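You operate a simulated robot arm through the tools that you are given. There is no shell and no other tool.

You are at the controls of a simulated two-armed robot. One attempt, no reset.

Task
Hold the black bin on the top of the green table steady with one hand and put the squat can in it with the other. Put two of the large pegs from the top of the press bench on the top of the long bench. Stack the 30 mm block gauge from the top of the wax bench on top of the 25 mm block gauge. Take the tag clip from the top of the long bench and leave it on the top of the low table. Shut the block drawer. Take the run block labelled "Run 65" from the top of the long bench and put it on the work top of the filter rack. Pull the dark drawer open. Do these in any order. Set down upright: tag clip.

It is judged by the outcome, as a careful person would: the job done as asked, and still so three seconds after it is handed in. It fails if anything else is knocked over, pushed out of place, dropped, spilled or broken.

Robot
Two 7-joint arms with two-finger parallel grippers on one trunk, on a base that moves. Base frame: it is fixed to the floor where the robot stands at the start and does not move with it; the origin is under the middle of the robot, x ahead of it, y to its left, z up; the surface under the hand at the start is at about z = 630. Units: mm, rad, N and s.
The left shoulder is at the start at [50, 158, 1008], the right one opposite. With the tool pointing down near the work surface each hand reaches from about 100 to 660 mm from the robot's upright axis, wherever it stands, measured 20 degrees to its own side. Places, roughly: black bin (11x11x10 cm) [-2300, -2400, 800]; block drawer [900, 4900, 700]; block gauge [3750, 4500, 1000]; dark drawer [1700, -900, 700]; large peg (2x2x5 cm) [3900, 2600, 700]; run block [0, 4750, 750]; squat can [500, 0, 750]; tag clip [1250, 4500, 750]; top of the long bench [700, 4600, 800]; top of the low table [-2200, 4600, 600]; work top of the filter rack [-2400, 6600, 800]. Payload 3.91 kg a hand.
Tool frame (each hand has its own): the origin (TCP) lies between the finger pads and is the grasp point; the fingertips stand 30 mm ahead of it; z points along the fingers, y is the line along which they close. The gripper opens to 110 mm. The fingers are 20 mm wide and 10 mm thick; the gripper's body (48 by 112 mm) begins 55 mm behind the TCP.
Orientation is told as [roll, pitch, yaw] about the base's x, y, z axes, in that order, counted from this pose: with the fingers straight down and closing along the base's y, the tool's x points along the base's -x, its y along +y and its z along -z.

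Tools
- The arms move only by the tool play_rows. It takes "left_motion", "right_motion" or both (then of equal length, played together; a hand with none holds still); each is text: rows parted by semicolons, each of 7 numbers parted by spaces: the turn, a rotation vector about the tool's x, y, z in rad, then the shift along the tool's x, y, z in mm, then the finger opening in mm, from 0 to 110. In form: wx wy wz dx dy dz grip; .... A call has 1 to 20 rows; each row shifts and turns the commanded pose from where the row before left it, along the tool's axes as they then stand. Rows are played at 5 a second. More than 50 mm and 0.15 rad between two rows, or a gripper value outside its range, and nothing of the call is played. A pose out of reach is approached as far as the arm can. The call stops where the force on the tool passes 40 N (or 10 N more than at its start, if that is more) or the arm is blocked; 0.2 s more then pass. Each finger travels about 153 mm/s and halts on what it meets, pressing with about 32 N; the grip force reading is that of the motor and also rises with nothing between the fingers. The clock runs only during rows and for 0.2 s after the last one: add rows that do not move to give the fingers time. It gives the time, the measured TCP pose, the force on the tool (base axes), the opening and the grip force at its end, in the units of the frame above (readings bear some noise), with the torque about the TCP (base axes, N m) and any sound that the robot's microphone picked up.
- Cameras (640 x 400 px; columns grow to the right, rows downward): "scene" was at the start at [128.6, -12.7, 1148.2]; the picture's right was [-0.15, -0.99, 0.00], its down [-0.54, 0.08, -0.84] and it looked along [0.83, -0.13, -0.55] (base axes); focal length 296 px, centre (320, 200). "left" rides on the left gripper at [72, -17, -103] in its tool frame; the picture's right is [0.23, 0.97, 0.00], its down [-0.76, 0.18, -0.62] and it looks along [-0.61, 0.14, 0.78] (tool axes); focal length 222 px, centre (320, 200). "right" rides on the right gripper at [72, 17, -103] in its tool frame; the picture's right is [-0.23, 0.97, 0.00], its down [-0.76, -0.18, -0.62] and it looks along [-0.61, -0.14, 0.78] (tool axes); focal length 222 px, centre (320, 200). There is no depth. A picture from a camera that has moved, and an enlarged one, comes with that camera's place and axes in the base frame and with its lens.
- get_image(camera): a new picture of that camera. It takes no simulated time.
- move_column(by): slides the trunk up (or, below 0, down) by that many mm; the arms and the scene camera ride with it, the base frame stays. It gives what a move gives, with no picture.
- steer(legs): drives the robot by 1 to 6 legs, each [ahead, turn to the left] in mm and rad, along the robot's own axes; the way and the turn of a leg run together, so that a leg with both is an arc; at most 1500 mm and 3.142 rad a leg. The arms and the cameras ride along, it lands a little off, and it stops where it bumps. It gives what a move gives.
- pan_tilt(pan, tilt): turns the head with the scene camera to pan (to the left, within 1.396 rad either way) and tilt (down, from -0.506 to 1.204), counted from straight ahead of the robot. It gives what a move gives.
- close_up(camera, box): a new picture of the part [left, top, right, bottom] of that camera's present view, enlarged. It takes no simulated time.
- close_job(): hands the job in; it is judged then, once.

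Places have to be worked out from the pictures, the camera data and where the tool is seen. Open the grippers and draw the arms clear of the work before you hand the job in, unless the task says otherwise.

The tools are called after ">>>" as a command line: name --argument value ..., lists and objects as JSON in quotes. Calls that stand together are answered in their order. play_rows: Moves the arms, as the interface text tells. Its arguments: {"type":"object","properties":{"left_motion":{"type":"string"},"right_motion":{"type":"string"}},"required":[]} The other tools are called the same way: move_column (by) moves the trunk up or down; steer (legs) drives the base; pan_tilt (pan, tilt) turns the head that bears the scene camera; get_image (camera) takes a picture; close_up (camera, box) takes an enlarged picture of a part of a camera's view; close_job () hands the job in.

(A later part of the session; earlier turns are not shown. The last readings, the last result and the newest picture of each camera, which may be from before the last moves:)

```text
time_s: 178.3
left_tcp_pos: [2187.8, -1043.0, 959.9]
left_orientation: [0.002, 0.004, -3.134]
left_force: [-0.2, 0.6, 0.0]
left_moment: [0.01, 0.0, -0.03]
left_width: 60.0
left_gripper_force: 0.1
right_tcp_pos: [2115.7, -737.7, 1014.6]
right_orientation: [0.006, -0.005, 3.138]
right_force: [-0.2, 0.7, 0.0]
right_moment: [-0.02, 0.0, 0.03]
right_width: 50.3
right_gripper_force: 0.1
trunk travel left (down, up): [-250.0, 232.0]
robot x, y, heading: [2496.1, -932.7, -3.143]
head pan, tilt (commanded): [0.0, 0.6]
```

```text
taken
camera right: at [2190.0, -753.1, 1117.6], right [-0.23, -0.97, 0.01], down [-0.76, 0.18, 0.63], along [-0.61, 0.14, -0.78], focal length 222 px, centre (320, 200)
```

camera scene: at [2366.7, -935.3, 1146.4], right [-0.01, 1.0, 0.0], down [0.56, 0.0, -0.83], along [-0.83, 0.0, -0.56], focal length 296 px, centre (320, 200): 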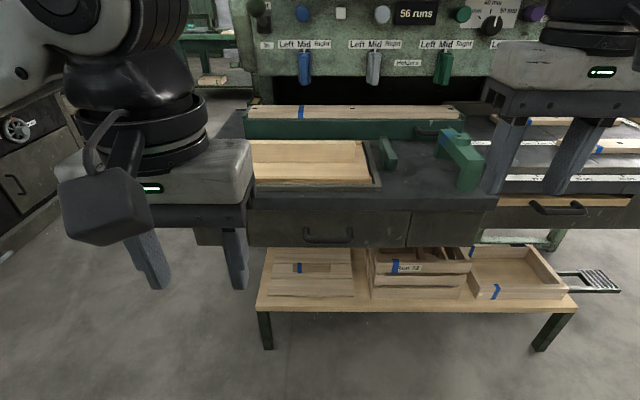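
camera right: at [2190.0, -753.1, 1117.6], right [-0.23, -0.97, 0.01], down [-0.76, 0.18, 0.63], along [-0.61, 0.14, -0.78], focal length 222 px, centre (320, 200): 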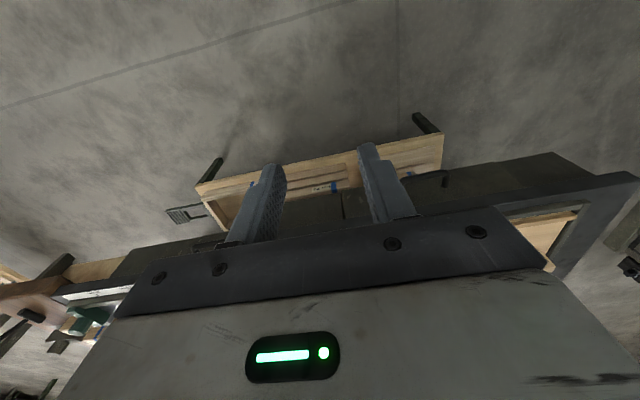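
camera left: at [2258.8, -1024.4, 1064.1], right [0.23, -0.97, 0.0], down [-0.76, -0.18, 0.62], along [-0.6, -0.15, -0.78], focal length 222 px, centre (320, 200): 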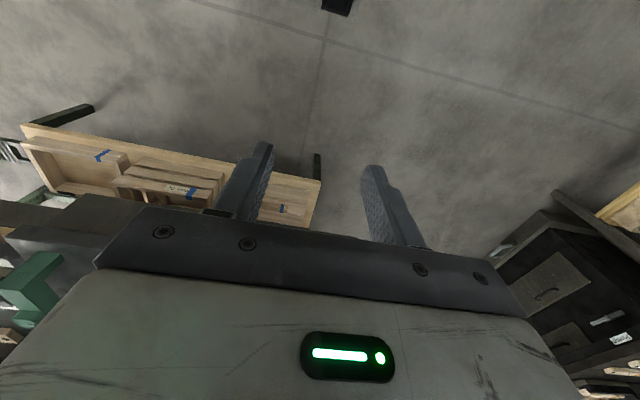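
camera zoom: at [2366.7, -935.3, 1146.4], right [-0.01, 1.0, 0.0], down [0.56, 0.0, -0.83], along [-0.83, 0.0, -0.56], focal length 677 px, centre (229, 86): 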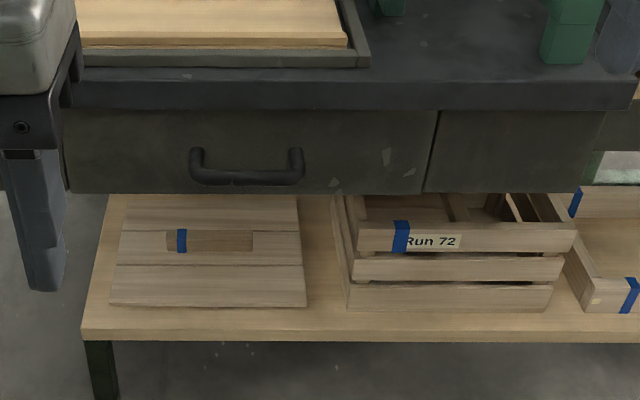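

The dark drawer's face lies near x 1842, z 657–764, and its horizontal bar handle near x 1872, y −973…−863, z 706. I lower the trunk by 150 mm, move the left hand aside and turn the right hand to point forward with its fingers closing vertically.

>>> move_column --by -150

>>> play_rows --right_motion "0 0 0.1428 0 0 0 60;0 0 0.1428 0 0 0 60;0 0 0.1428 0 0 0 60;0 0 0.1428 0 0 0 60;0 0 0.1428 0 0 0 60;0 0 0.1428 0 0 0 60;0 0 0.1428 0 0 0 60;0 0 0.1428 0 0 0 60;0 0 0.1428 0 0 0 60;0 0 0.1428 0 0 0 60;0 0 0.1428 0 0 0 60;0 0 0 0 0 0 60" --left_motion "0 0 0 0 30 0 60;0 0 0 0 30 0 60;0 0 0 0 30 0 60;0 0 0 0 30 0 60;0 0 0 0 0 0 60;0 0 0 0 0 0 60;0 0 0 0 0 0 60;0 0 0 0 0 0 60;0 0 0 0 0 0 60;0 0 0 0 0 0 60;0 0 0 0 0 0 60;0 0 0 0 0 0 60"

>>> play_rows --right_motion "-0.1428 0 0 0 0 0 60;-0.1428 0 0 0 0 0 60;-0.1428 0 0 0 0 0 60;-0.1428 0 0 0 0 0 60;-0.1428 0 0 0 0 0 60;-0.1428 0 0 0 0 0 60;-0.1428 0 0 0 0 0 60;-0.1428 0 0 0 0 0 60;-0.1428 0 0 0 0 0 60;-0.1428 0 0 0 0 0 60;-0.1428 0 0 0 0 0 60;0 0 0 0 0 0 60"

>>> get_image --camera "scene"

>>> get_image --camera "right"

```text
time_s: 180.1
left_tcp_pos: [2188.0, -1043.5, 810.6]
left_orientation: [0.003, 0.007, -3.135]
left_force: [0.2, -0.2, 0.0]
left_moment: [0.05, 0.0, -0.02]
left_width: 60.3
left_gripper_force: 0.0
right_tcp_pos: [2116.1, -738.3, 864.4]
right_orientation: [0.007, -0.005, 3.14]
right_force: [0.2, 0.1, -0.3]
right_moment: [0.01, 0.02, 0.0]
right_width: 50.1
right_gripper_force: 0.0
trunk travel left (down, up): [-100.0, 382.0]
robot x, y, heading: [2493.0, -934.8, -3.138]
head pan, tilt (commanded): [0.0, 0.6]
```

```text
time_s: 182.7
left_tcp_pos: [2189.5, -1163.8, 810.5]
left_orientation: [0.003, 0.007, -3.135]
left_force: [0.2, 0.3, -0.2]
left_moment: [-0.03, -0.01, 0.02]
left_width: 60.0
left_gripper_force: 0.0
right_tcp_pos: [2117.1, -738.8, 863.6]
right_orientation: [0.005, 0.007, 1.566]
right_force: [0.0, -0.3, 0.5]
right_moment: [0.03, 0.01, 0.0]
right_width: 60.2
right_gripper_force: 0.0
trunk travel left (down, up): [-100.0, 382.0]
robot x, y, heading: [2497.0, -936.3, -3.131]
head pan, tilt (commanded): [0.0, 0.6]
```

```text
time_s: 185.3
left_tcp_pos: [2188.8, -1163.8, 810.2]
left_orientation: [0.003, 0.007, -3.135]
left_force: [0.6, -0.5, 0.4]
left_moment: [-0.01, -0.01, 0.02]
left_width: 60.3
left_gripper_force: 0.0
right_tcp_pos: [2043.8, -755.0, 901.6]
right_orientation: [1.511, 0.003, 1.58]
right_force: [0.6, -0.1, 0.6]
right_moment: [0.01, -0.01, -0.02]
right_width: 60.0
right_gripper_force: 0.1
right hand out of reach, approached as far as the arm can: row 7, 8, 9, 10, 11
trunk travel left (down, up): [-100.0, 382.0]
robot x, y, heading: [2491.7, -936.8, -3.135]
head pan, tilt (commanded): [0.0, 0.6]
```

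```text
taken
camera scene: at [2366.8, -935.2, 996.4], right [0.0, 1.0, 0.0], down [0.56, 0.0, -0.83], along [-0.83, 0.0, -0.56], focal length 296 px, centre (320, 200)
```

scene: 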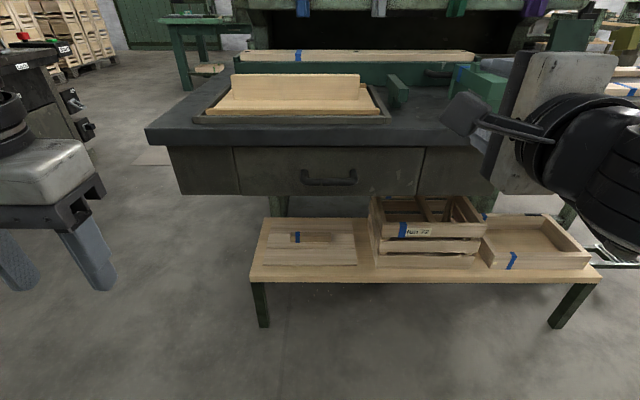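

```text
taken
camera right: at [2147.9, -824.4, 925.3], right [-0.06, 0.23, 0.97], down [0.63, 0.77, -0.14], along [-0.78, 0.6, -0.19], focal length 222 px, centre (320, 200)
```

right: 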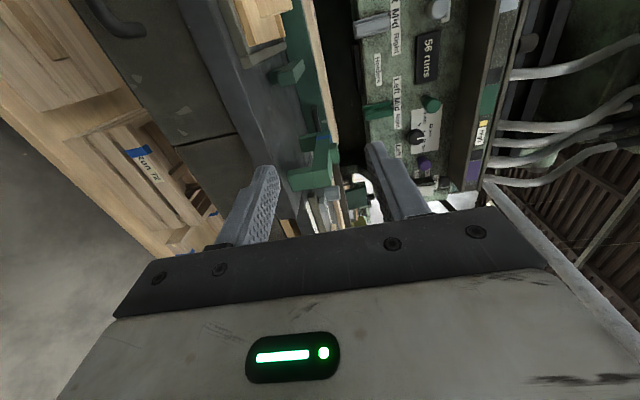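

The hand now points at the drawer. Using both camera heights, the handle bar comes to about x 1885, y −972…−866, z 717, with the drawer face at x about 1834. I move in front of the handle, staying 100 mm back.

>>> play_rows --right_motion "0 0 0 33 -36.2 0 60;0 0 0 33 -36.2 0 60;0 0 0 33 -36.2 0 60;0 0 0 33 -36.2 0 60;0 0 0 32 -36.2 0 60;0 0 0 0 0 35 60;0 0 0 0 0 30 60;0 0 0 0 0 0 60"

>>> get_image --camera "scene"

>>> get_image --camera "right"

```text
time_s: 187.1
left_tcp_pos: [2188.7, -1164.1, 810.2]
left_orientation: [0.005, 0.006, -3.135]
left_force: [-0.3, 0.1, -1.2]
left_moment: [0.0, -0.02, -0.01]
left_width: 60.0
left_gripper_force: 0.1
right_tcp_pos: [1993.2, -916.1, 717.5]
right_orientation: [1.509, 0.002, 1.579]
right_force: [0.0, -0.6, 0.6]
right_moment: [-0.04, -0.03, -0.03]
right_width: 60.1
right_gripper_force: 0.0
trunk travel left (down, up): [-100.0, 382.0]
robot x, y, heading: [2498.3, -935.6, -3.14]
head pan, tilt (commanded): [0.0, 0.6]
```

```text
taken
camera scene: at [2366.7, -935.2, 996.4], right [0.0, 1.0, 0.0], down [0.56, 0.0, -0.83], along [-0.83, 0.0, -0.56], focal length 296 px, centre (320, 200)
```

scene: 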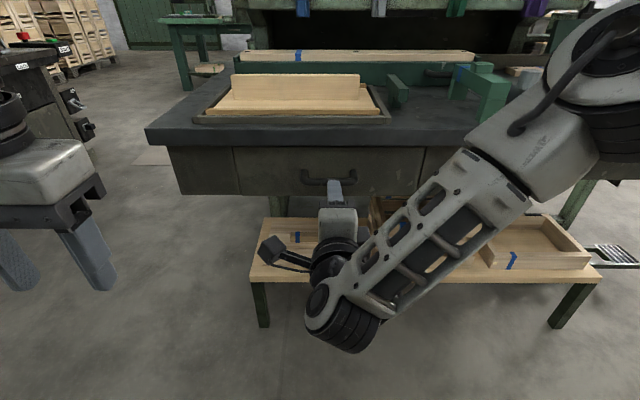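

```text
taken
camera right: at [2095.4, -986.4, 741.4], right [-0.06, 0.23, 0.97], down [0.63, 0.77, -0.14], along [-0.78, 0.6, -0.19], focal length 222 px, centre (320, 200)
```

right: 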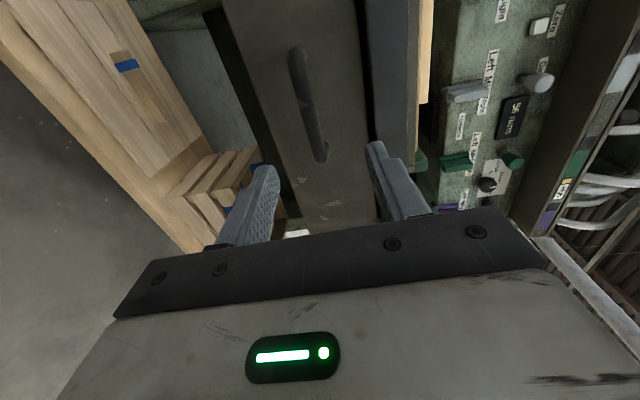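

The side view refines the bar to about x 1866, z 704, y −974…−874. I correct the height and move forward, stopping with the bar between the fingers.

>>> play_rows --right_motion "0 0 0 5 -6 0 60;0 0 0 0 0 40 60;0 0 0 0 0 40 60;0 0 0 0 0 20 60;0 0 0 0 0 12 60;0 0 0 0 0 0 60"

>>> get_image --camera "right"

>>> close_up --camera "scene" --box '[250, 130, 410, 240]'

```text
time_s: 188.5
left_tcp_pos: [2189.2, -1164.7, 809.8]
left_orientation: [0.003, 0.007, -3.134]
left_force: [0.4, -0.1, 0.3]
left_moment: [0.05, -0.01, 0.0]
left_width: 60.2
left_gripper_force: 0.1
right_tcp_pos: [1880.4, -924.3, 701.9]
right_orientation: [1.51, 0.002, 1.579]
right_force: [0.0, -0.1, 1.5]
right_moment: [0.04, 0.0, 0.01]
right_width: 60.2
right_gripper_force: 0.0
trunk travel left (down, up): [-100.0, 382.0]
robot x, y, heading: [2494.3, -930.7, -3.133]
head pan, tilt (commanded): [0.0, 0.6]
```

```text
taken
camera right: at [1984.2, -995.0, 725.9], right [-0.06, 0.23, 0.97], down [0.63, 0.77, -0.14], along [-0.78, 0.6, -0.19], focal length 222 px, centre (320, 200)
```

right: 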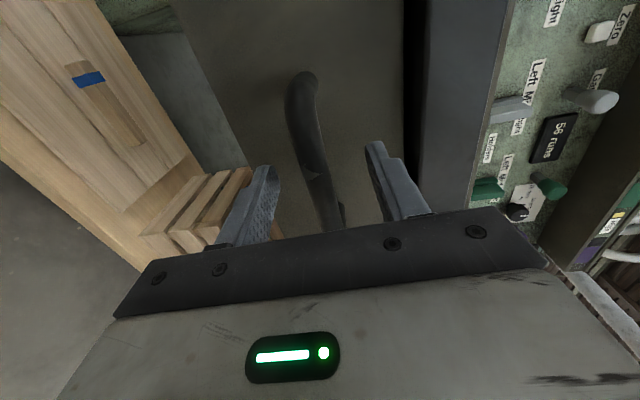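

```text
3.64 times, centred on (330, 185) of scene
camera zoom: at [2366.7, -935.2, 996.4], right [0.0, 1.0, 0.0], down [0.56, 0.0, -0.83], along [-0.83, 0.0, -0.56], focal length 1077 px, centre (284, 254)
```

zoom: 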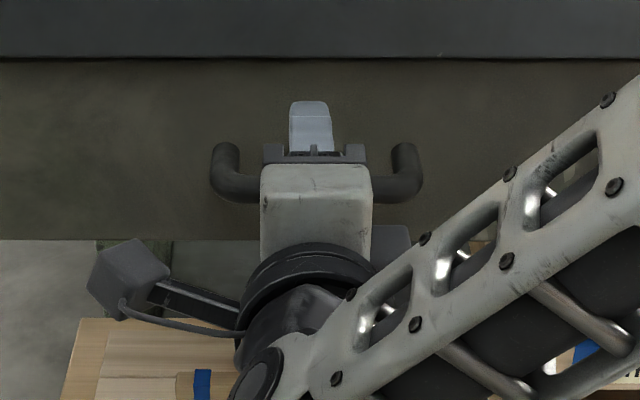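

The bar runs between the two fingers. I close on it.

>>> play_rows --right_motion "0 0 0 0 0 0 30;0 0 0 0 0 0 10;0 0 0 0 0 0 0;0 0 0 0 0 0 0;0 0 0 0 0 0 0"

>>> get_image --camera "right"

```text
time_s: 189.7
left_tcp_pos: [2189.5, -1163.8, 809.8]
left_orientation: [0.004, 0.005, -3.135]
left_force: [-0.3, -0.6, 0.9]
left_moment: [-0.04, 0.01, 0.0]
left_width: 60.2
left_gripper_force: 0.0
right_tcp_pos: [1879.9, -924.9, 702.5]
right_orientation: [1.509, 0.002, 1.579]
right_force: [1.2, -1.6, -1.7]
right_moment: [0.05, -0.06, 0.02]
right_width: 15.6
right_gripper_force: 45.2
trunk travel left (down, up): [-100.0, 382.0]
robot x, y, heading: [2494.7, -937.4, -3.133]
head pan, tilt (commanded): [0.0, 0.6]
```

```text
taken
camera right: at [1984.5, -995.0, 725.6], right [-0.06, 0.23, 0.97], down [0.63, 0.77, -0.14], along [-0.78, 0.6, -0.19], focal length 222 px, centre (320, 200)
```

right: 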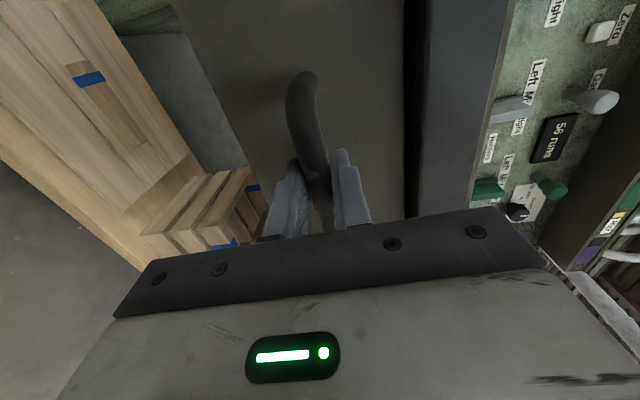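

Gripped at 15.6 mm. I pull straight back toward +x slowly and watch the force.

>>> play_rows --right_motion "0 0 0 0.1 -0.6 -10 0;0 0 0 0.2 -1.2 -20 0;0 0 0 0.2 -1.2 -20 0;0 0 0 0.2 -1.2 -20 0;0 0 0 0.2 -1.2 -20 0;0 0 0 0 0 0 0"

>>> get_image --camera "scene"

```text
time_s: 191.1
left_tcp_pos: [2188.5, -1163.1, 810.6]
left_orientation: [0.004, 0.008, -3.134]
left_force: [-0.3, 0.4, -0.3]
left_moment: [0.01, 0.01, -0.03]
left_width: 60.3
left_gripper_force: 0.1
right_tcp_pos: [1971.3, -923.7, 702.7]
right_orientation: [1.503, 0.001, 1.576]
right_force: [0.9, 10.2, -15.2]
right_moment: [0.04, -0.18, 0.36]
right_width: 15.9
right_gripper_force: 44.9
trunk travel left (down, up): [-100.0, 382.0]
robot x, y, heading: [2493.2, -934.4, -3.139]
head pan, tilt (commanded): [0.0, 0.6]
```

```text
taken
camera scene: at [2366.0, -934.7, 996.1], right [0.0, 1.0, 0.0], down [0.57, 0.0, -0.82], along [-0.82, 0.0, -0.57], focal length 296 px, centre (320, 200)
```

scene: 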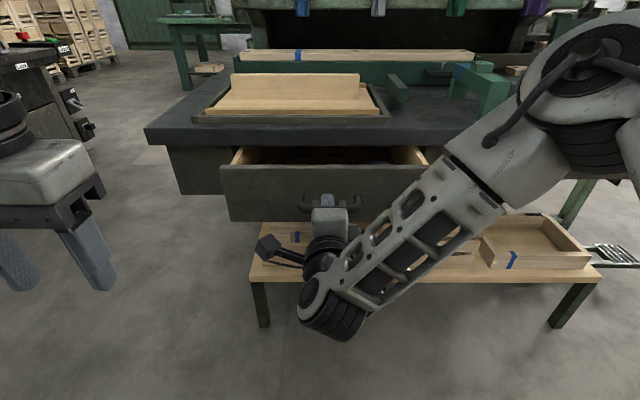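

The drawer is sliding out (90 mm so far). I ease the side load a little and pull about 110 mm more.

>>> play_rows --right_motion "0 0 0 -1 -1.5 -10 0;0 0 0 0 -1.4 -20 0;0 0 0 0 -1.4 -20 0;0 0 0 0 -1.4 -20 0;0 0 0 0 -1.4 -20 0;0 0 0 0 -1.4 -20 0;0 0 0 0 0 0 0"

>>> get_image --camera "scene"

```text
time_s: 192.7
left_tcp_pos: [2188.7, -1163.4, 810.1]
left_orientation: [0.005, 0.006, -3.134]
left_force: [0.7, 0.4, -0.4]
left_moment: [-0.02, 0.02, 0.02]
left_width: 60.0
left_gripper_force: 0.1
right_tcp_pos: [2081.5, -924.3, 701.0]
right_orientation: [1.509, 0.004, 1.585]
right_force: [1.0, -8.9, -8.4]
right_moment: [0.04, -0.15, 1.47]
right_width: 15.6
right_gripper_force: 44.7
trunk travel left (down, up): [-100.0, 382.0]
robot x, y, heading: [2495.0, -936.4, -3.136]
head pan, tilt (commanded): [0.0, 0.6]
```

```text
taken
camera scene: at [2366.4, -935.7, 996.4], right [0.0, 1.0, 0.0], down [0.57, 0.0, -0.82], along [-0.82, 0.0, -0.57], focal length 296 px, centre (320, 200)
```

scene: 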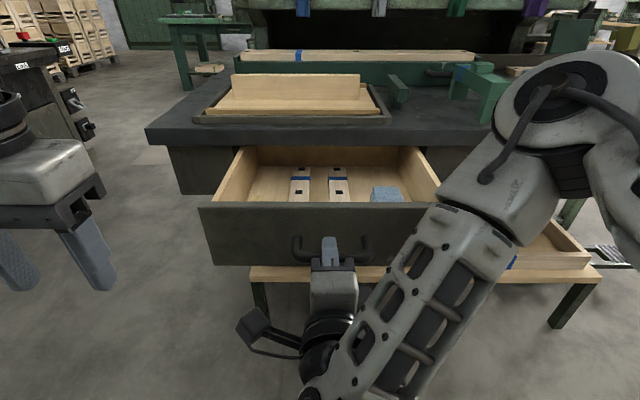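

The drawer is 200 mm open. I pull a bit further to find the end of its travel, with the force limit as a guard.

>>> play_rows --right_motion "0 0 0 0 -1 -15 0;0 0 0 0 -1 -15 0;0 0 0 0 -1 -15 0;0 0 0 0 -1 -15 0;0 0 0 0 0 0 0"

```text
time_s: 193.3
left_tcp_pos: [2188.6, -1165.3, 808.7]
left_orientation: [0.003, 0.007, -3.135]
left_force: [0.3, 0.2, -0.3]
left_moment: [0.05, -0.01, 0.02]
left_width: 60.1
left_gripper_force: 0.0
right_tcp_pos: [2101.9, -925.0, 701.2]
right_orientation: [1.515, 0.004, 1.574]
right_force: [-12.2, -5.3, -7.2]
right_moment: [0.33, -0.16, -0.34]
right_width: 15.9
right_gripper_force: 44.7
trunk travel left (down, up): [-100.0, 382.0]
robot x, y, heading: [2493.4, -932.0, -3.132]
head pan, tilt (commanded): [0.0, 0.6]
stopped in row 2 (right hand): the force on the tool passed its limit at 63 N (the readings are from after the stop); the commanded pose is now the measured one
```

The drawer hit its end stop at about 220 mm of travel, so it is fully open. I open the fingers and back away along the hand's axis.

>>> play_rows --right_motion "0 0 0 0 0 2 20;0 0 0 0 0 0 40;0 0 0 0 0 0 60;0 0 0 0 0 0 60;0 0 0 0 0 -20 60;0 0 0 0 0 -30 60;0 0 0 0 0 -30 60;0 0 0 0 0 0 60"

>>> get_image --camera "scene"

```text
time_s: 195.1
left_tcp_pos: [2189.5, -1164.5, 810.2]
left_orientation: [0.003, 0.005, -3.135]
left_force: [0.7, 0.0, 0.2]
left_moment: [-0.01, 0.02, -0.03]
left_width: 60.0
left_gripper_force: 0.1
right_tcp_pos: [2145.8, -917.6, 728.9]
right_orientation: [1.514, 0.006, 1.578]
right_force: [-0.2, -0.6, -0.9]
right_moment: [-0.02, -0.01, 0.0]
right_width: 59.9
right_gripper_force: 0.1
right hand out of reach, approached as far as the arm can: row 6, 7
trunk travel left (down, up): [-100.0, 382.0]
robot x, y, heading: [2494.1, -935.2, -3.133]
head pan, tilt (commanded): [0.0, 0.6]
```

```text
taken
camera scene: at [2366.5, -935.4, 996.4], right [0.0, 1.0, 0.0], down [0.56, 0.0, -0.83], along [-0.83, 0.0, -0.56], focal length 296 px, centre (320, 200)
```

scene: 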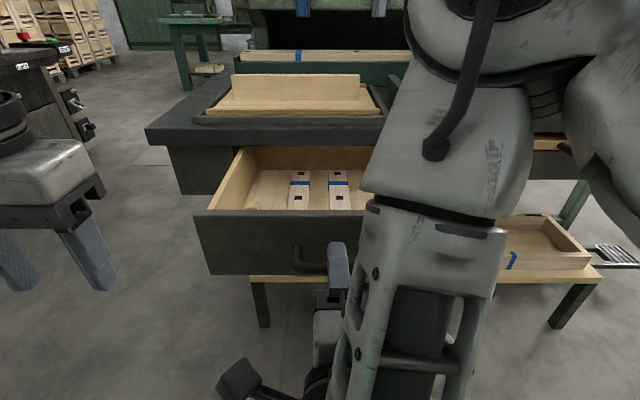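

The fingers are clear of the bar by about 20 mm. I back the base straight off 250 mm so the arm has room, then check.

>>> steer --legs '[[-250, 0]]'

>>> get_image --camera "scene"

```text
time_s: 196.9
left_tcp_pos: [2434.6, -1162.3, 808.7]
left_orientation: [0.004, 0.005, -3.134]
left_force: [-0.2, -0.1, -0.3]
left_moment: [0.01, 0.02, 0.01]
left_width: 60.0
left_gripper_force: 0.0
right_tcp_pos: [2391.6, -917.8, 728.9]
right_orientation: [1.513, 0.007, 1.575]
right_force: [0.2, -0.5, -0.1]
right_moment: [-0.02, 0.01, -0.02]
right_width: 59.9
right_gripper_force: 0.0
trunk travel left (down, up): [-100.0, 382.0]
robot x, y, heading: [2736.7, -935.1, -3.142]
head pan, tilt (commanded): [0.0, 0.6]
```

```text
taken
camera scene: at [2611.2, -934.3, 996.4], right [0.0, 1.0, 0.0], down [0.56, 0.0, -0.83], along [-0.83, 0.0, -0.56], focal length 296 px, centre (320, 200)
```

scene: 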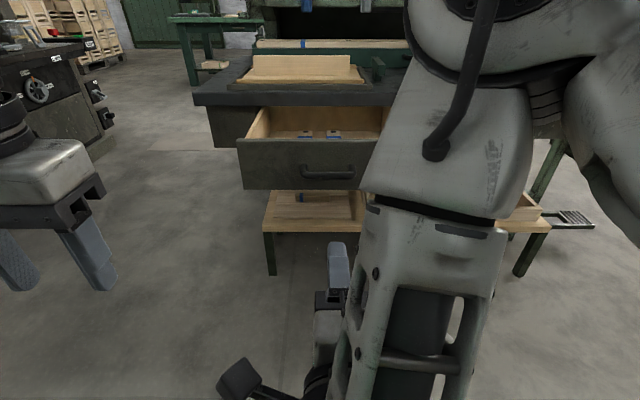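

The drawer stays open. I bring the right hand up and out to its side, untilt it, turn it back to pointing down, and raise the trunk again.

>>> play_rows --right_motion "0 0 0 -33 30 8 60;0 0 0 -33 30 8 60;0 0 0 -33 30 8 60;0 0 0 -33 30 8 60;0 0 0 -33 30 8 60;0.1375 0 0 0 0 0 60;0.1375 0 0 0 0 0 60;0.1375 0 0 0 0 0 60;0.1375 0 0 0 0 0 60;0.1375 0 0 0 0 0 60;0.1375 0 0 0 0 0 60;0.1375 0 0 0 0 0 60;0.1375 0 0 0 0 0 60;0.1375 0 0 0 0 0 60;0.1375 0 0 0 0 0 60;0.1375 0 0 0 0 0 60;0 0 0 0 0 0 60"

>>> play_rows --right_motion "0 0 -0.1428 0 0 0 60;0 0 -0.1428 0 0 0 60;0 0 -0.1428 0 0 0 60;0 0 -0.1428 0 0 0 60;0 0 -0.1428 0 0 0 60;0 0 -0.1428 0 0 0 60;0 0 -0.1428 0 0 0 60;0 0 -0.1428 0 0 0 60;0 0 -0.1428 0 0 0 60;0 0 -0.1428 0 0 0 60;0 0 -0.1428 0 0 0 60;0 0 0 0 0 0 60"

>>> move_column --by 150

```text
time_s: 200.5
left_tcp_pos: [2433.7, -1163.5, 810.1]
left_orientation: [0.005, 0.007, -3.135]
left_force: [0.5, -0.6, -1.2]
left_moment: [0.0, -0.01, 0.03]
left_width: 59.8
left_gripper_force: 0.1
right_tcp_pos: [2295.8, -789.6, 864.3]
right_orientation: [-0.002, 0.007, 1.576]
right_force: [-0.1, -0.8, 0.5]
right_moment: [0.0, -0.01, 0.0]
right_width: 60.2
right_gripper_force: 0.0
right hand out of reach, approached as far as the arm can: row 2, 3, 4, 5
trunk travel left (down, up): [-100.0, 382.0]
robot x, y, heading: [2737.4, -933.4, -3.139]
head pan, tilt (commanded): [0.0, 0.6]
```

```text
time_s: 203.1
left_tcp_pos: [2434.3, -1163.4, 810.4]
left_orientation: [0.004, 0.006, -3.136]
left_force: [-0.4, -0.4, 0.7]
left_moment: [0.03, -0.01, -0.04]
left_width: 59.8
left_gripper_force: 0.1
right_tcp_pos: [2294.5, -789.7, 864.0]
right_orientation: [0.006, 0.001, -3.132]
right_force: [-0.3, -0.3, -0.3]
right_moment: [0.03, 0.0, 0.03]
right_width: 60.1
right_gripper_force: 0.0
trunk travel left (down, up): [-100.0, 382.0]
robot x, y, heading: [2736.4, -932.6, -3.138]
head pan, tilt (commanded): [0.0, 0.6]
```

```text
time_s: 204.8
left_tcp_pos: [2434.7, -1163.1, 959.7]
left_orientation: [0.004, 0.006, -3.135]
left_force: [0.5, 0.2, 0.2]
left_moment: [-0.01, -0.01, 0.0]
left_width: 59.7
left_gripper_force: 0.2
right_tcp_pos: [2296.4, -789.0, 1014.3]
right_orientation: [0.007, -0.001, -3.135]
right_force: [0.0, -1.0, -0.3]
right_moment: [-0.01, 0.01, -0.04]
right_width: 59.9
right_gripper_force: 0.0
trunk travel left (down, up): [-250.0, 232.0]
robot x, y, heading: [2734.8, -934.1, -3.137]
head pan, tilt (commanded): [0.0, 0.6]
```

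Now to the north-east benches. I turn to face north and look.

>>> steer --legs '[[0, -1.57]]'

>>> pan_tilt --pan -0.2 --tilt 0.15

>>> get_image --camera "scene"

```text
time_s: 209.0
left_tcp_pos: [2499.4, -637.2, 959.6]
left_orientation: [0.003, 0.006, 1.614]
left_force: [-0.4, 0.0, -0.2]
left_moment: [-0.01, -0.01, 0.02]
left_width: 60.2
left_gripper_force: 0.1
right_tcp_pos: [2868.2, -485.2, 1015.3]
right_orientation: [0.007, 0.0, 1.611]
right_force: [-0.1, 0.0, 0.2]
right_moment: [0.01, -0.01, -0.01]
right_width: 60.1
right_gripper_force: 0.0
trunk travel left (down, up): [-250.0, 232.0]
robot x, y, heading: [2734.2, -932.9, 1.611]
head pan, tilt (commanded): [0.0, 0.6]
```

```text
time_s: 209.9
left_tcp_pos: [2499.4, -636.6, 959.9]
left_orientation: [0.004, 0.005, 1.613]
left_force: [-0.2, 0.6, 0.9]
left_moment: [-0.04, -0.01, 0.01]
left_width: 60.0
left_gripper_force: 0.0
right_tcp_pos: [2868.2, -485.7, 1016.1]
right_orientation: [0.004, 0.001, 1.609]
right_force: [-0.5, -0.9, -0.2]
right_moment: [-0.03, 0.0, -0.01]
right_width: 60.2
right_gripper_force: 0.0
trunk travel left (down, up): [-250.0, 232.0]
robot x, y, heading: [2740.9, -938.4, 1.607]
head pan, tilt (commanded): [-0.201, 0.15]
```

```text
taken
camera scene: at [2753.1, -802.2, 1187.8], right [0.99, -0.16, 0.0], down [-0.02, -0.15, -0.99], along [0.16, 0.98, -0.15], focal length 296 px, centre (320, 200)
```

scene: 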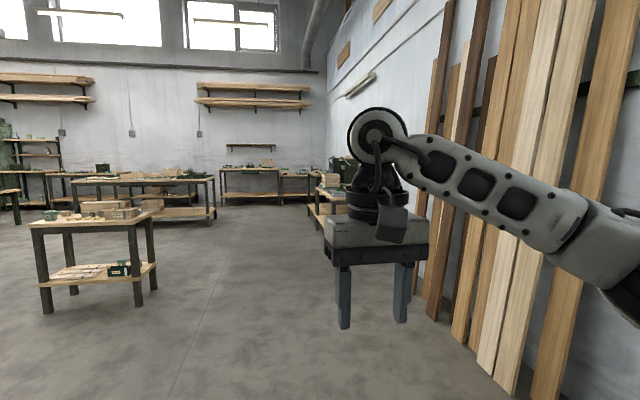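

The aisle north along x about 2750 is open. I drive 2.3 m north and look at the benches on the right.

>>> steer --legs '[[0, -0.05], [1200, 0], [1100, 0]]'

>>> pan_tilt --pan -0.6 --tilt 0.25

>>> get_image --camera "scene"

>>> pan_tilt --pan 0.0 --tilt 0.2

>>> get_image --camera "scene"

```text
time_s: 221.5
left_tcp_pos: [2463.2, 1642.3, 959.8]
left_orientation: [0.003, 0.005, 1.613]
left_force: [0.2, 1.0, 0.2]
left_moment: [0.01, 0.02, 0.01]
left_width: 59.8
left_gripper_force: 0.1
right_tcp_pos: [2831.1, 1794.4, 1014.7]
right_orientation: [0.006, 0.0, 1.609]
right_force: [-0.2, 0.0, -0.8]
right_moment: [-0.01, -0.03, -0.01]
right_width: 60.2
right_gripper_force: 0.1
trunk travel left (down, up): [-250.0, 232.0]
robot x, y, heading: [2702.5, 1347.6, 1.613]
head pan, tilt (commanded): [-0.201, 0.15]
```

```text
time_s: 222.4
left_tcp_pos: [2462.5, 1644.4, 959.2]
left_orientation: [0.004, 0.007, 1.614]
left_force: [-0.3, 0.3, -0.1]
left_moment: [-0.01, 0.04, -0.01]
left_width: 59.9
left_gripper_force: 0.1
right_tcp_pos: [2831.4, 1795.6, 1015.4]
right_orientation: [0.005, 0.0, 1.61]
right_force: [0.0, 0.9, -0.1]
right_moment: [-0.02, 0.05, 0.01]
right_width: 59.6
right_gripper_force: 0.0
trunk travel left (down, up): [-250.0, 232.0]
robot x, y, heading: [2703.7, 1347.3, 1.61]
head pan, tilt (commanded): [-0.6, 0.25]
```

```text
taken
camera scene: at [2750.9, 1465.9, 1178.6], right [0.85, -0.53, 0.0], down [-0.13, -0.21, -0.97], along [0.52, 0.82, -0.25], focal length 296 px, centre (320, 200)
```

scene: 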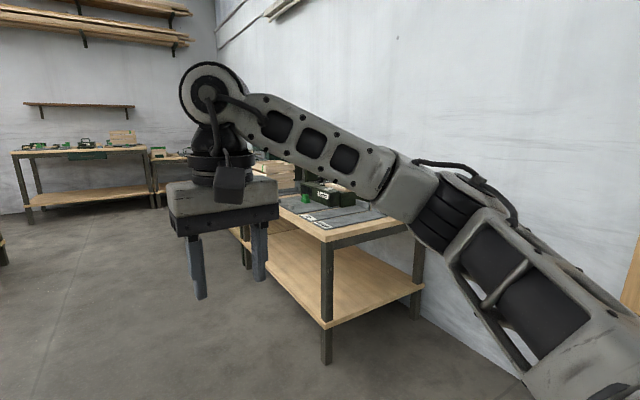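

```text
time_s: 223.4
left_tcp_pos: [2462.8, 1644.1, 959.1]
left_orientation: [0.003, 0.004, 1.614]
left_force: [-0.1, 0.3, 0.6]
left_moment: [0.01, 0.01, -0.01]
left_width: 59.9
left_gripper_force: 0.1
right_tcp_pos: [2832.3, 1795.3, 1014.8]
right_orientation: [0.006, -0.003, 1.61]
right_force: [-0.5, 0.2, 0.2]
right_moment: [-0.01, 0.02, -0.03]
right_width: 59.7
right_gripper_force: 0.0
trunk travel left (down, up): [-250.0, 232.0]
robot x, y, heading: [2705.7, 1349.4, 1.611]
head pan, tilt (commanded): [0.0, 0.201]
```

```text
taken
camera scene: at [2697.8, 1479.9, 1183.1], right [1.0, 0.04, 0.0], down [0.01, -0.2, -0.98], along [-0.04, 0.98, -0.2], focal length 296 px, centre (320, 200)
```

scene: 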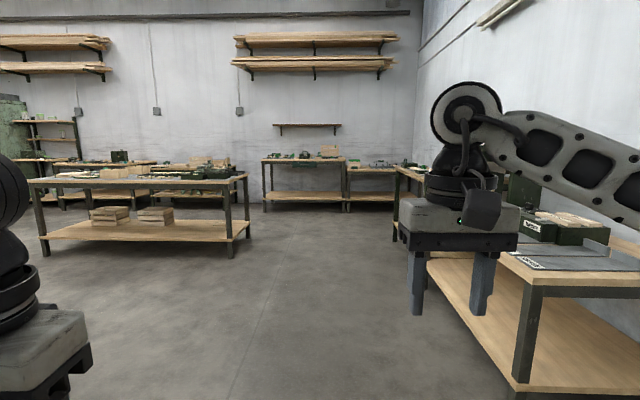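

The press bench is the near one on the right (its south-west leg at about [3451, 2518]), with the wax bench beyond it. I go on north to y about 4450 and then face east toward the wax bench.

>>> steer --legs '[[0, -0.04], [1500, 0], [1500, 0], [0, -1.57]]'

>>> pan_tilt --pan 0.0 --tilt 0.35

>>> get_image --camera "scene"

```text
time_s: 242.4
left_tcp_pos: [3067.5, 4611.0, 959.5]
left_orientation: [0.003, 0.003, -0.052]
left_force: [-1.2, 0.2, -0.4]
left_moment: [-0.01, 0.01, -0.01]
left_width: 60.1
left_gripper_force: 0.2
right_tcp_pos: [3183.9, 4230.1, 1015.9]
right_orientation: [0.006, -0.002, -0.054]
right_force: [-0.6, 0.5, 0.5]
right_moment: [-0.02, -0.01, 0.02]
right_width: 59.7
right_gripper_force: 0.0
trunk travel left (down, up): [-250.0, 232.0]
robot x, y, heading: [2749.7, 4399.2, -0.055]
head pan, tilt (commanded): [0.0, 0.201]
```

```text
time_s: 243.1
left_tcp_pos: [3067.6, 4610.8, 960.6]
left_orientation: [0.004, 0.005, -0.05]
left_force: [0.4, 0.7, 0.2]
left_moment: [0.01, 0.03, 0.01]
left_width: 60.2
left_gripper_force: 0.1
right_tcp_pos: [3185.0, 4229.6, 1015.8]
right_orientation: [0.003, -0.001, -0.055]
right_force: [0.0, 0.4, 0.5]
right_moment: [0.0, -0.01, -0.02]
right_width: 60.1
right_gripper_force: 0.0
trunk travel left (down, up): [-250.0, 232.0]
robot x, y, heading: [2751.1, 4401.0, -0.051]
head pan, tilt (commanded): [0.0, 0.351]
```

```text
taken
camera scene: at [2883.4, 4393.8, 1169.2], right [-0.05, -1.0, 0.0], down [-0.34, 0.02, -0.94], along [0.94, -0.05, -0.34], focal length 296 px, centre (320, 200)
```

scene: 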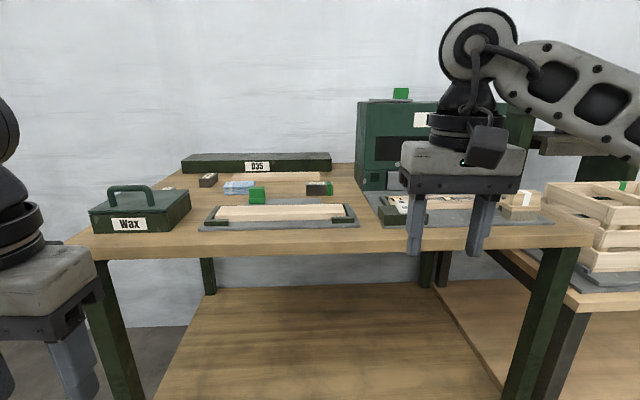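

The wax bench is ahead with a number of small items. I zoom in to find the 25 mm and 30 mm block gauges.

>>> close_up --camera "scene" --box '[160, 130, 420, 260]'

>>> close_up --camera "scene" --box '[330, 80, 560, 260]'

```text
2.46 times, centred on (290, 195) of scene
camera zoom: at [2883.4, 4393.8, 1169.2], right [-0.05, -1.0, 0.0], down [-0.34, 0.02, -0.94], along [0.94, -0.05, -0.34], focal length 729 px, centre (394, 212)
```

zoom: 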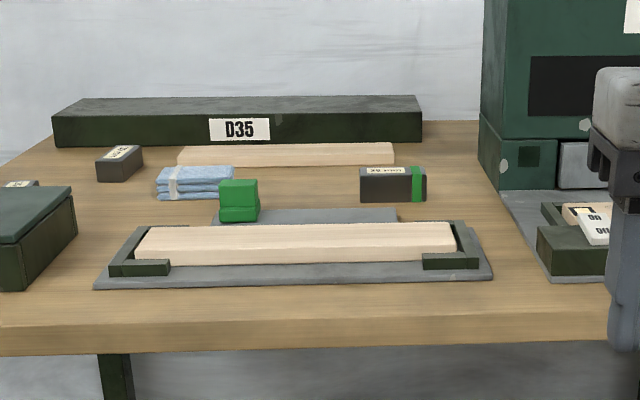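

```text
2.22 times, centred on (445, 170) of scene
camera zoom: at [2883.4, 4393.8, 1169.2], right [-0.05, -1.0, 0.0], down [-0.34, 0.02, -0.94], along [0.94, -0.05, -0.34], focal length 658 px, centre (42, 267)
```

zoom: 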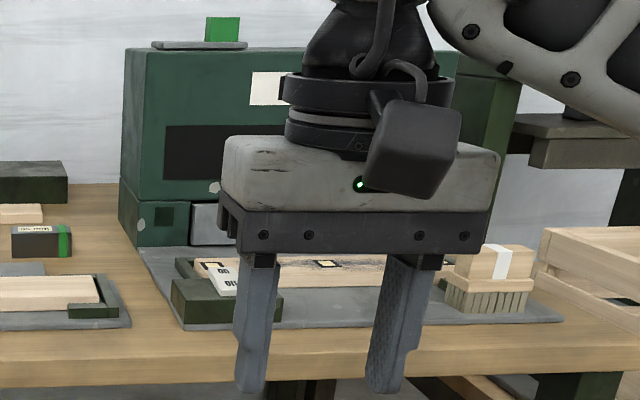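

Dark gauge blocks with labels on top are visible, but I cannot read them from here. I raise the trunk 200 mm for a steeper view and for measuring heights.

>>> move_column --by 200

>>> pan_tilt --pan 0.05 --tilt 0.5

>>> get_image --camera "scene"

>>> close_up --camera "scene" --box '[160, 110, 420, 260]'

```text
time_s: 245.3
left_tcp_pos: [3068.6, 4610.5, 1159.7]
left_orientation: [0.005, 0.005, -0.052]
left_force: [-0.7, -0.8, -0.1]
left_moment: [-0.02, -0.03, 0.0]
left_width: 60.1
left_gripper_force: 0.0
right_tcp_pos: [3185.2, 4229.4, 1214.3]
right_orientation: [0.006, 0.0, -0.053]
right_force: [0.0, 0.5, -0.2]
right_moment: [0.0, 0.01, -0.01]
right_width: 60.1
right_gripper_force: 0.1
trunk travel left (down, up): [-450.0, 32.0]
robot x, y, heading: [2749.4, 4402.1, -0.058]
head pan, tilt (commanded): [0.0, 0.351]
```

```text
time_s: 246.0
left_tcp_pos: [3067.7, 4611.4, 1160.3]
left_orientation: [0.001, 0.006, -0.051]
left_force: [0.7, 0.1, -0.5]
left_moment: [-0.04, -0.02, 0.01]
left_width: 59.9
left_gripper_force: 0.1
right_tcp_pos: [3185.2, 4230.6, 1213.9]
right_orientation: [0.006, -0.003, -0.053]
right_force: [1.0, -0.3, 0.2]
right_moment: [0.02, 0.02, 0.03]
right_width: 59.9
right_gripper_force: 0.0
trunk travel left (down, up): [-450.0, 32.0]
robot x, y, heading: [2749.9, 4401.0, -0.053]
head pan, tilt (commanded): [0.051, 0.499]
```

```text
taken
camera scene: at [2881.4, 4398.5, 1355.5], right [0.0, -1.0, 0.0], down [-0.48, 0.0, -0.88], along [0.88, 0.0, -0.48], focal length 296 px, centre (320, 200)
```

scene: 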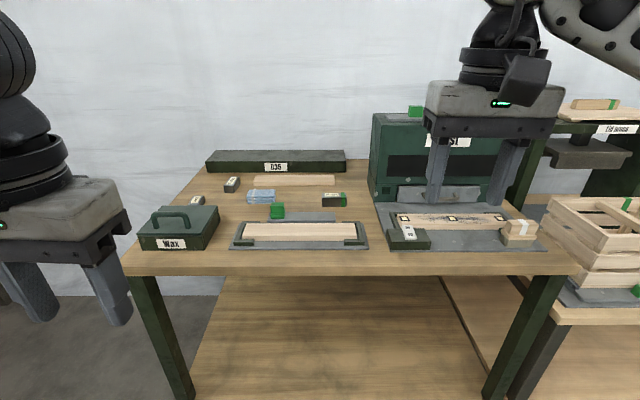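

```text
2.46 times, centred on (290, 185) of scene
camera zoom: at [2881.4, 4398.5, 1355.5], right [0.0, -1.0, 0.0], down [-0.48, 0.0, -0.88], along [0.88, 0.0, -0.48], focal length 729 px, centre (394, 237)
```

zoom: 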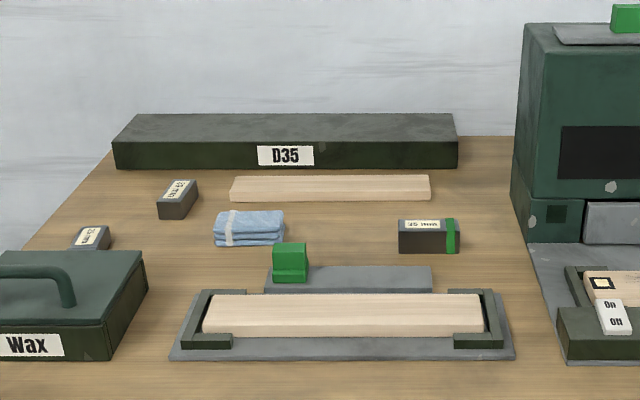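

Three dark blocks: one by the D35 bar, one behind the Wax box, one with a green stripe. I enlarge each label.

>>> close_up --camera "scene" --box '[215, 170, 255, 200]'

>>> close_up --camera "scene" --box '[180, 185, 220, 215]'

>>> close_up --camera "scene" --box '[315, 185, 355, 215]'

```text
13.33 times, centred on (235, 185) of scene
camera zoom: at [2881.4, 4398.5, 1355.5], right [0.0, -1.0, 0.0], down [-0.48, 0.0, -0.88], along [0.88, 0.0, -0.48], focal length 3949 px, centre (1453, 400)
```

zoom: 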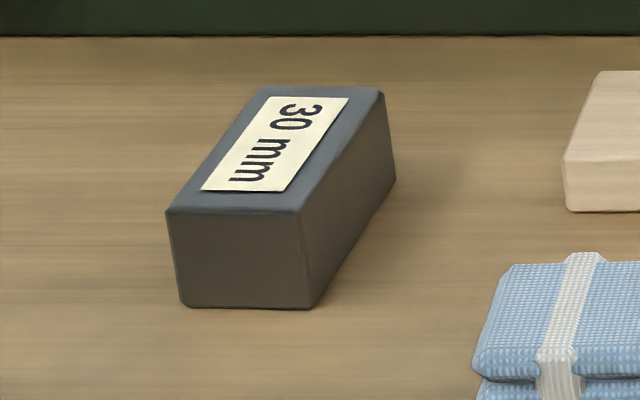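

```text
13.33 times, centred on (200, 200) of scene
camera zoom: at [2881.4, 4398.5, 1355.5], right [0.0, -1.0, 0.0], down [-0.48, 0.0, -0.88], along [0.88, 0.0, -0.48], focal length 3949 px, centre (1920, 200)
```

zoom: 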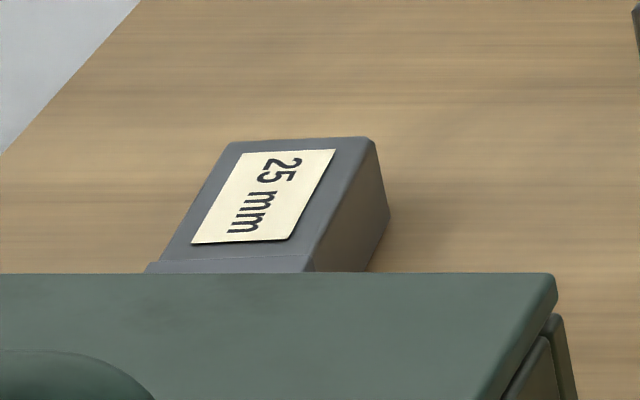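

```text
13.33 times, centred on (335, 200) of scene
camera zoom: at [2881.4, 4398.5, 1355.5], right [0.0, -1.0, 0.0], down [-0.48, 0.0, -0.88], along [0.88, 0.0, -0.48], focal length 3949 px, centre (120, 200)
```

zoom: 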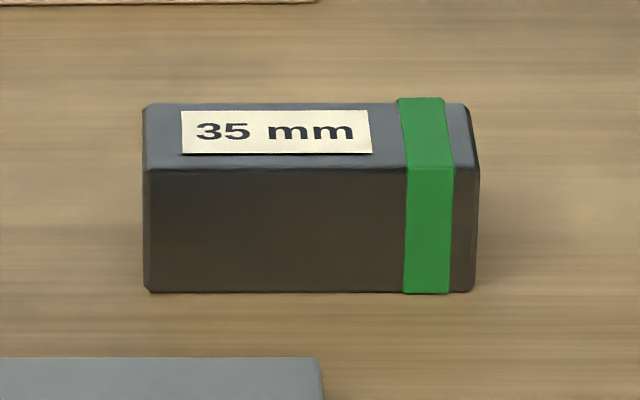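

Labels read: the 30 mm gauge is the block by the D35 bar and the 25 mm gauge the one behind the Wax box. With exact tilt angles I get a bench top at z about 862, the 30 mm block centred at about [3878, 4724] (80×36×30, long side along x), the 25 mm at about [3733, 4808]. I draw the right hand back, then drive to about [3190, 4530].

>>> play_rows --right_motion "0 0 0 40 0 0 60;0 0 0 40 0 0 60;0 0 0 40 0 0 60"

>>> steer --legs '[[0, 0.338], [400, 0], [0, -0.285]]'

>>> pan_tilt --pan 0.25 --tilt 0.75

>>> get_image --camera "scene"

```text
time_s: 246.8
left_tcp_pos: [3067.6, 4610.3, 1160.1]
left_orientation: [0.003, 0.006, -0.052]
left_force: [-0.3, -0.7, 0.6]
left_moment: [0.0, -0.02, 0.01]
left_width: 60.2
left_gripper_force: 0.0
right_tcp_pos: [3063.2, 4233.6, 1218.2]
right_orientation: [0.006, -0.002, -0.053]
right_force: [-0.1, 0.6, -0.9]
right_moment: [0.0, -0.04, 0.01]
right_width: 59.6
right_gripper_force: 0.0
trunk travel left (down, up): [-450.0, 32.0]
robot x, y, heading: [2748.7, 4399.5, -0.054]
head pan, tilt (commanded): [0.051, 0.499]
```

```text
time_s: 250.5
left_tcp_pos: [3352.7, 4828.4, 1161.0]
left_orientation: [0.006, 0.006, 0.311]
left_force: [0.8, -0.9, -0.3]
left_moment: [0.0, 0.0, 0.01]
left_width: 60.0
left_gripper_force: 0.1
right_tcp_pos: [3482.4, 4474.8, 1218.6]
right_orientation: [0.007, -0.002, 0.308]
right_force: [-0.2, -0.7, -0.6]
right_moment: [0.02, 0.01, 0.04]
right_width: 60.1
right_gripper_force: 0.0
trunk travel left (down, up): [-450.0, 32.0]
robot x, y, heading: [3128.3, 4518.7, 0.307]
head pan, tilt (commanded): [0.051, 0.499]
stopped in leg 2: the robot was blocked; the commanded pose is now the measured one
```

```text
time_s: 251.2
left_tcp_pos: [3353.0, 4830.8, 1160.9]
left_orientation: [0.002, 0.005, 0.309]
left_force: [0.1, 0.0, 0.3]
left_moment: [0.0, 0.02, 0.0]
left_width: 60.0
left_gripper_force: 0.1
right_tcp_pos: [3483.1, 4475.4, 1218.1]
right_orientation: [0.005, -0.002, 0.307]
right_force: [0.1, 0.3, -0.2]
right_moment: [0.02, -0.03, 0.03]
right_width: 59.9
right_gripper_force: 0.1
trunk travel left (down, up): [-450.0, 32.0]
robot x, y, heading: [3128.9, 4520.7, 0.306]
head pan, tilt (commanded): [0.25, 0.75]
```

```text
taken
camera scene: at [3238.8, 4576.0, 1333.6], right [0.53, -0.85, 0.0], down [-0.58, -0.36, -0.73], along [0.62, 0.39, -0.68], focal length 296 px, centre (320, 200)
```

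scene: 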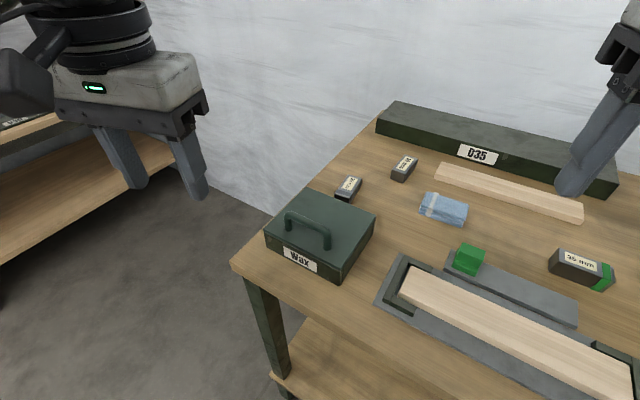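

The base bumped the bench edge, so about 320 mm from the edge is as close as I can stand. I back off 45 mm, square up to the bench, and will reach with the hand tilted forward.

>>> steer --legs '[[-45, 0], [0, -0.3]]'

>>> pan_tilt --pan 0.2 --tilt 0.6

>>> get_image --camera "scene"

```text
time_s: 253.1
left_tcp_pos: [3391.3, 4735.5, 1159.9]
left_orientation: [0.005, 0.004, 0.011]
left_force: [0.1, -0.3, 0.1]
left_moment: [-0.01, 0.0, 0.04]
left_width: 59.9
left_gripper_force: 0.1
right_tcp_pos: [3411.7, 4361.0, 1216.7]
right_orientation: [0.005, -0.001, 0.009]
right_force: [0.4, -0.2, -0.1]
right_moment: [-0.04, 0.02, 0.03]
right_width: 60.0
right_gripper_force: 0.0
trunk travel left (down, up): [-450.0, 32.0]
robot x, y, heading: [3087.7, 4506.4, 0.005]
head pan, tilt (commanded): [0.25, 0.75]
```

```text
time_s: 253.8
left_tcp_pos: [3391.7, 4736.3, 1160.3]
left_orientation: [0.006, 0.005, 0.012]
left_force: [-0.9, 0.0, 0.3]
left_moment: [0.01, -0.01, -0.01]
left_width: 59.9
left_gripper_force: 0.0
right_tcp_pos: [3411.5, 4359.6, 1217.9]
right_orientation: [0.005, 0.0, 0.01]
right_force: [0.9, -0.2, 0.1]
right_moment: [-0.05, 0.03, 0.0]
right_width: 60.0
right_gripper_force: 0.0
trunk travel left (down, up): [-450.0, 32.0]
robot x, y, heading: [3085.0, 4504.0, 0.009]
head pan, tilt (commanded): [0.201, 0.6]
```

```text
taken
camera scene: at [3214.4, 4525.5, 1346.3], right [0.21, -0.98, 0.0], down [-0.55, -0.12, -0.82], along [0.81, 0.17, -0.57], focal length 296 px, centre (320, 200)
```

scene: 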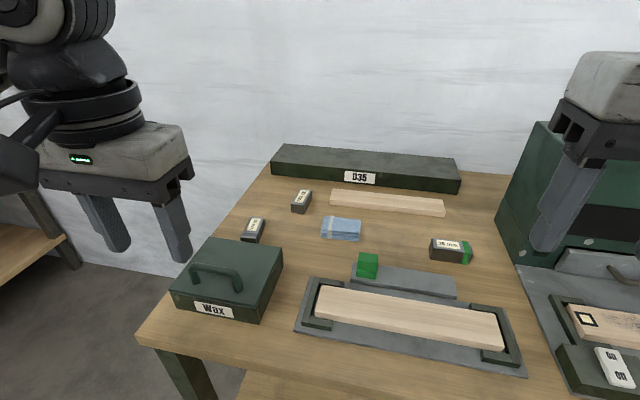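

Good view of both gauges. I move 25 mm forward and take enlarged views to fix their positions.

>>> steer --legs '[[25, 0]]'

>>> close_up --camera "scene" --box '[220, 170, 380, 270]'

>>> move_column --by -80

>>> close_up --camera "scene" --box '[220, 130, 380, 230]'

```text
time_s: 254.6
left_tcp_pos: [3417.0, 4735.9, 1159.6]
left_orientation: [0.003, 0.004, 0.013]
left_force: [0.9, 0.1, -0.4]
left_moment: [0.0, 0.06, 0.0]
left_width: 59.9
left_gripper_force: 0.0
right_tcp_pos: [3437.4, 4360.6, 1217.2]
right_orientation: [0.005, -0.001, 0.009]
right_force: [0.6, -0.6, -0.1]
right_moment: [0.0, 0.05, 0.0]
right_width: 60.0
right_gripper_force: 0.0
trunk travel left (down, up): [-450.0, 32.0]
robot x, y, heading: [3111.3, 4503.4, 0.008]
head pan, tilt (commanded): [0.201, 0.6]
```

```text
4.00 times, centred on (300, 220) of scene
camera zoom: at [3240.3, 4525.7, 1346.2], right [0.21, -0.98, 0.0], down [-0.55, -0.12, -0.82], along [0.81, 0.17, -0.57], focal length 1185 px, centre (400, 120)
```

zoom: 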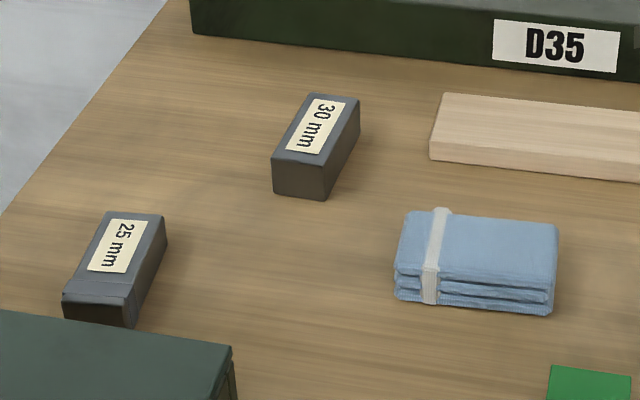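

```text
time_s: 255.8
left_tcp_pos: [3415.7, 4736.4, 1080.8]
left_orientation: [0.004, 0.005, 0.014]
left_force: [0.6, -0.1, 0.0]
left_moment: [0.01, 0.0, -0.02]
left_width: 60.1
left_gripper_force: 0.1
right_tcp_pos: [3436.7, 4359.3, 1137.7]
right_orientation: [0.007, -0.003, 0.009]
right_force: [-1.1, 0.1, -0.2]
right_moment: [0.01, 0.01, 0.03]
right_width: 60.0
right_gripper_force: 0.0
trunk travel left (down, up): [-370.0, 112.0]
robot x, y, heading: [3113.2, 4505.1, 0.011]
head pan, tilt (commanded): [0.201, 0.6]
```

```text
4.00 times, centred on (300, 180) of scene
camera zoom: at [3239.0, 4525.6, 1266.4], right [0.21, -0.98, 0.0], down [-0.55, -0.12, -0.83], along [0.81, 0.17, -0.56], focal length 1185 px, centre (400, 280)
```

zoom: 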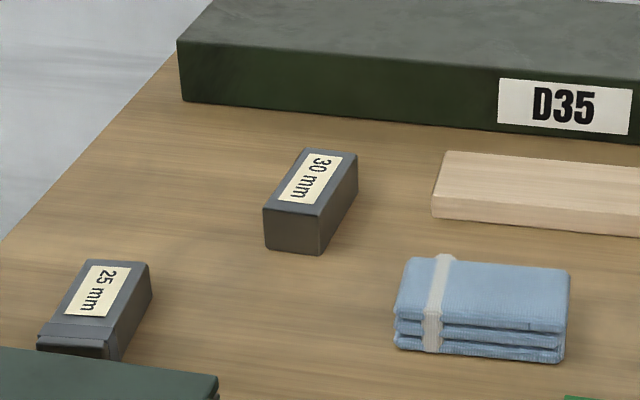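

Before tilting, I turn the left hand by a half turn so that its camera will sit on the far, upper side when tilted. I check that this is reachable.

>>> play_rows --left_motion "0 0 -0.149 0 0 0 60;0 0 -0.149 0 0 0 60;0 0 -0.149 0 0 0 60;0 0 -0.149 0 0 0 60;0 0 -0.149 0 0 0 60;0 0 -0.149 0 0 0 60;0 0 -0.149 0 0 0 60;0 0 -0.149 0 0 0 60;0 0 -0.149 0 0 0 60;0 0 -0.149 0 0 0 60;0 0 -0.149 0 0 0 60;0 0 -0.149 0 0 0 60;0 0 -0.149 0 0 0 60;0 0 -0.149 0 0 0 60;0 0 -0.149 0 0 0 60;0 0 -0.149 0 0 0 60;0 0 -0.149 0 0 0 60;0 0 -0.149 0 0 0 60;0 0 -0.149 0 0 0 60;0 0 -0.149 0 0 0 60"

```text
time_s: 260.0
left_tcp_pos: [3627.8, 4859.6, 1211.6]
left_orientation: [-0.003, -0.007, 2.993]
left_force: [-1.4, -0.1, -0.8]
left_moment: [-0.01, 0.02, -0.03]
left_width: 60.0
left_gripper_force: 0.1
left hand out of reach, approached as far as the arm can: row 15, 16, 17, 18, 19, 20
right_tcp_pos: [3436.7, 4360.0, 1136.5]
right_orientation: [0.006, 0.0, 0.009]
right_force: [-0.2, 0.2, -0.4]
right_moment: [-0.03, 0.03, -0.01]
right_width: 60.0
right_gripper_force: 0.0
trunk travel left (down, up): [-370.0, 112.0]
robot x, y, heading: [3111.0, 4508.1, 0.001]
head pan, tilt (commanded): [0.201, 0.6]
```

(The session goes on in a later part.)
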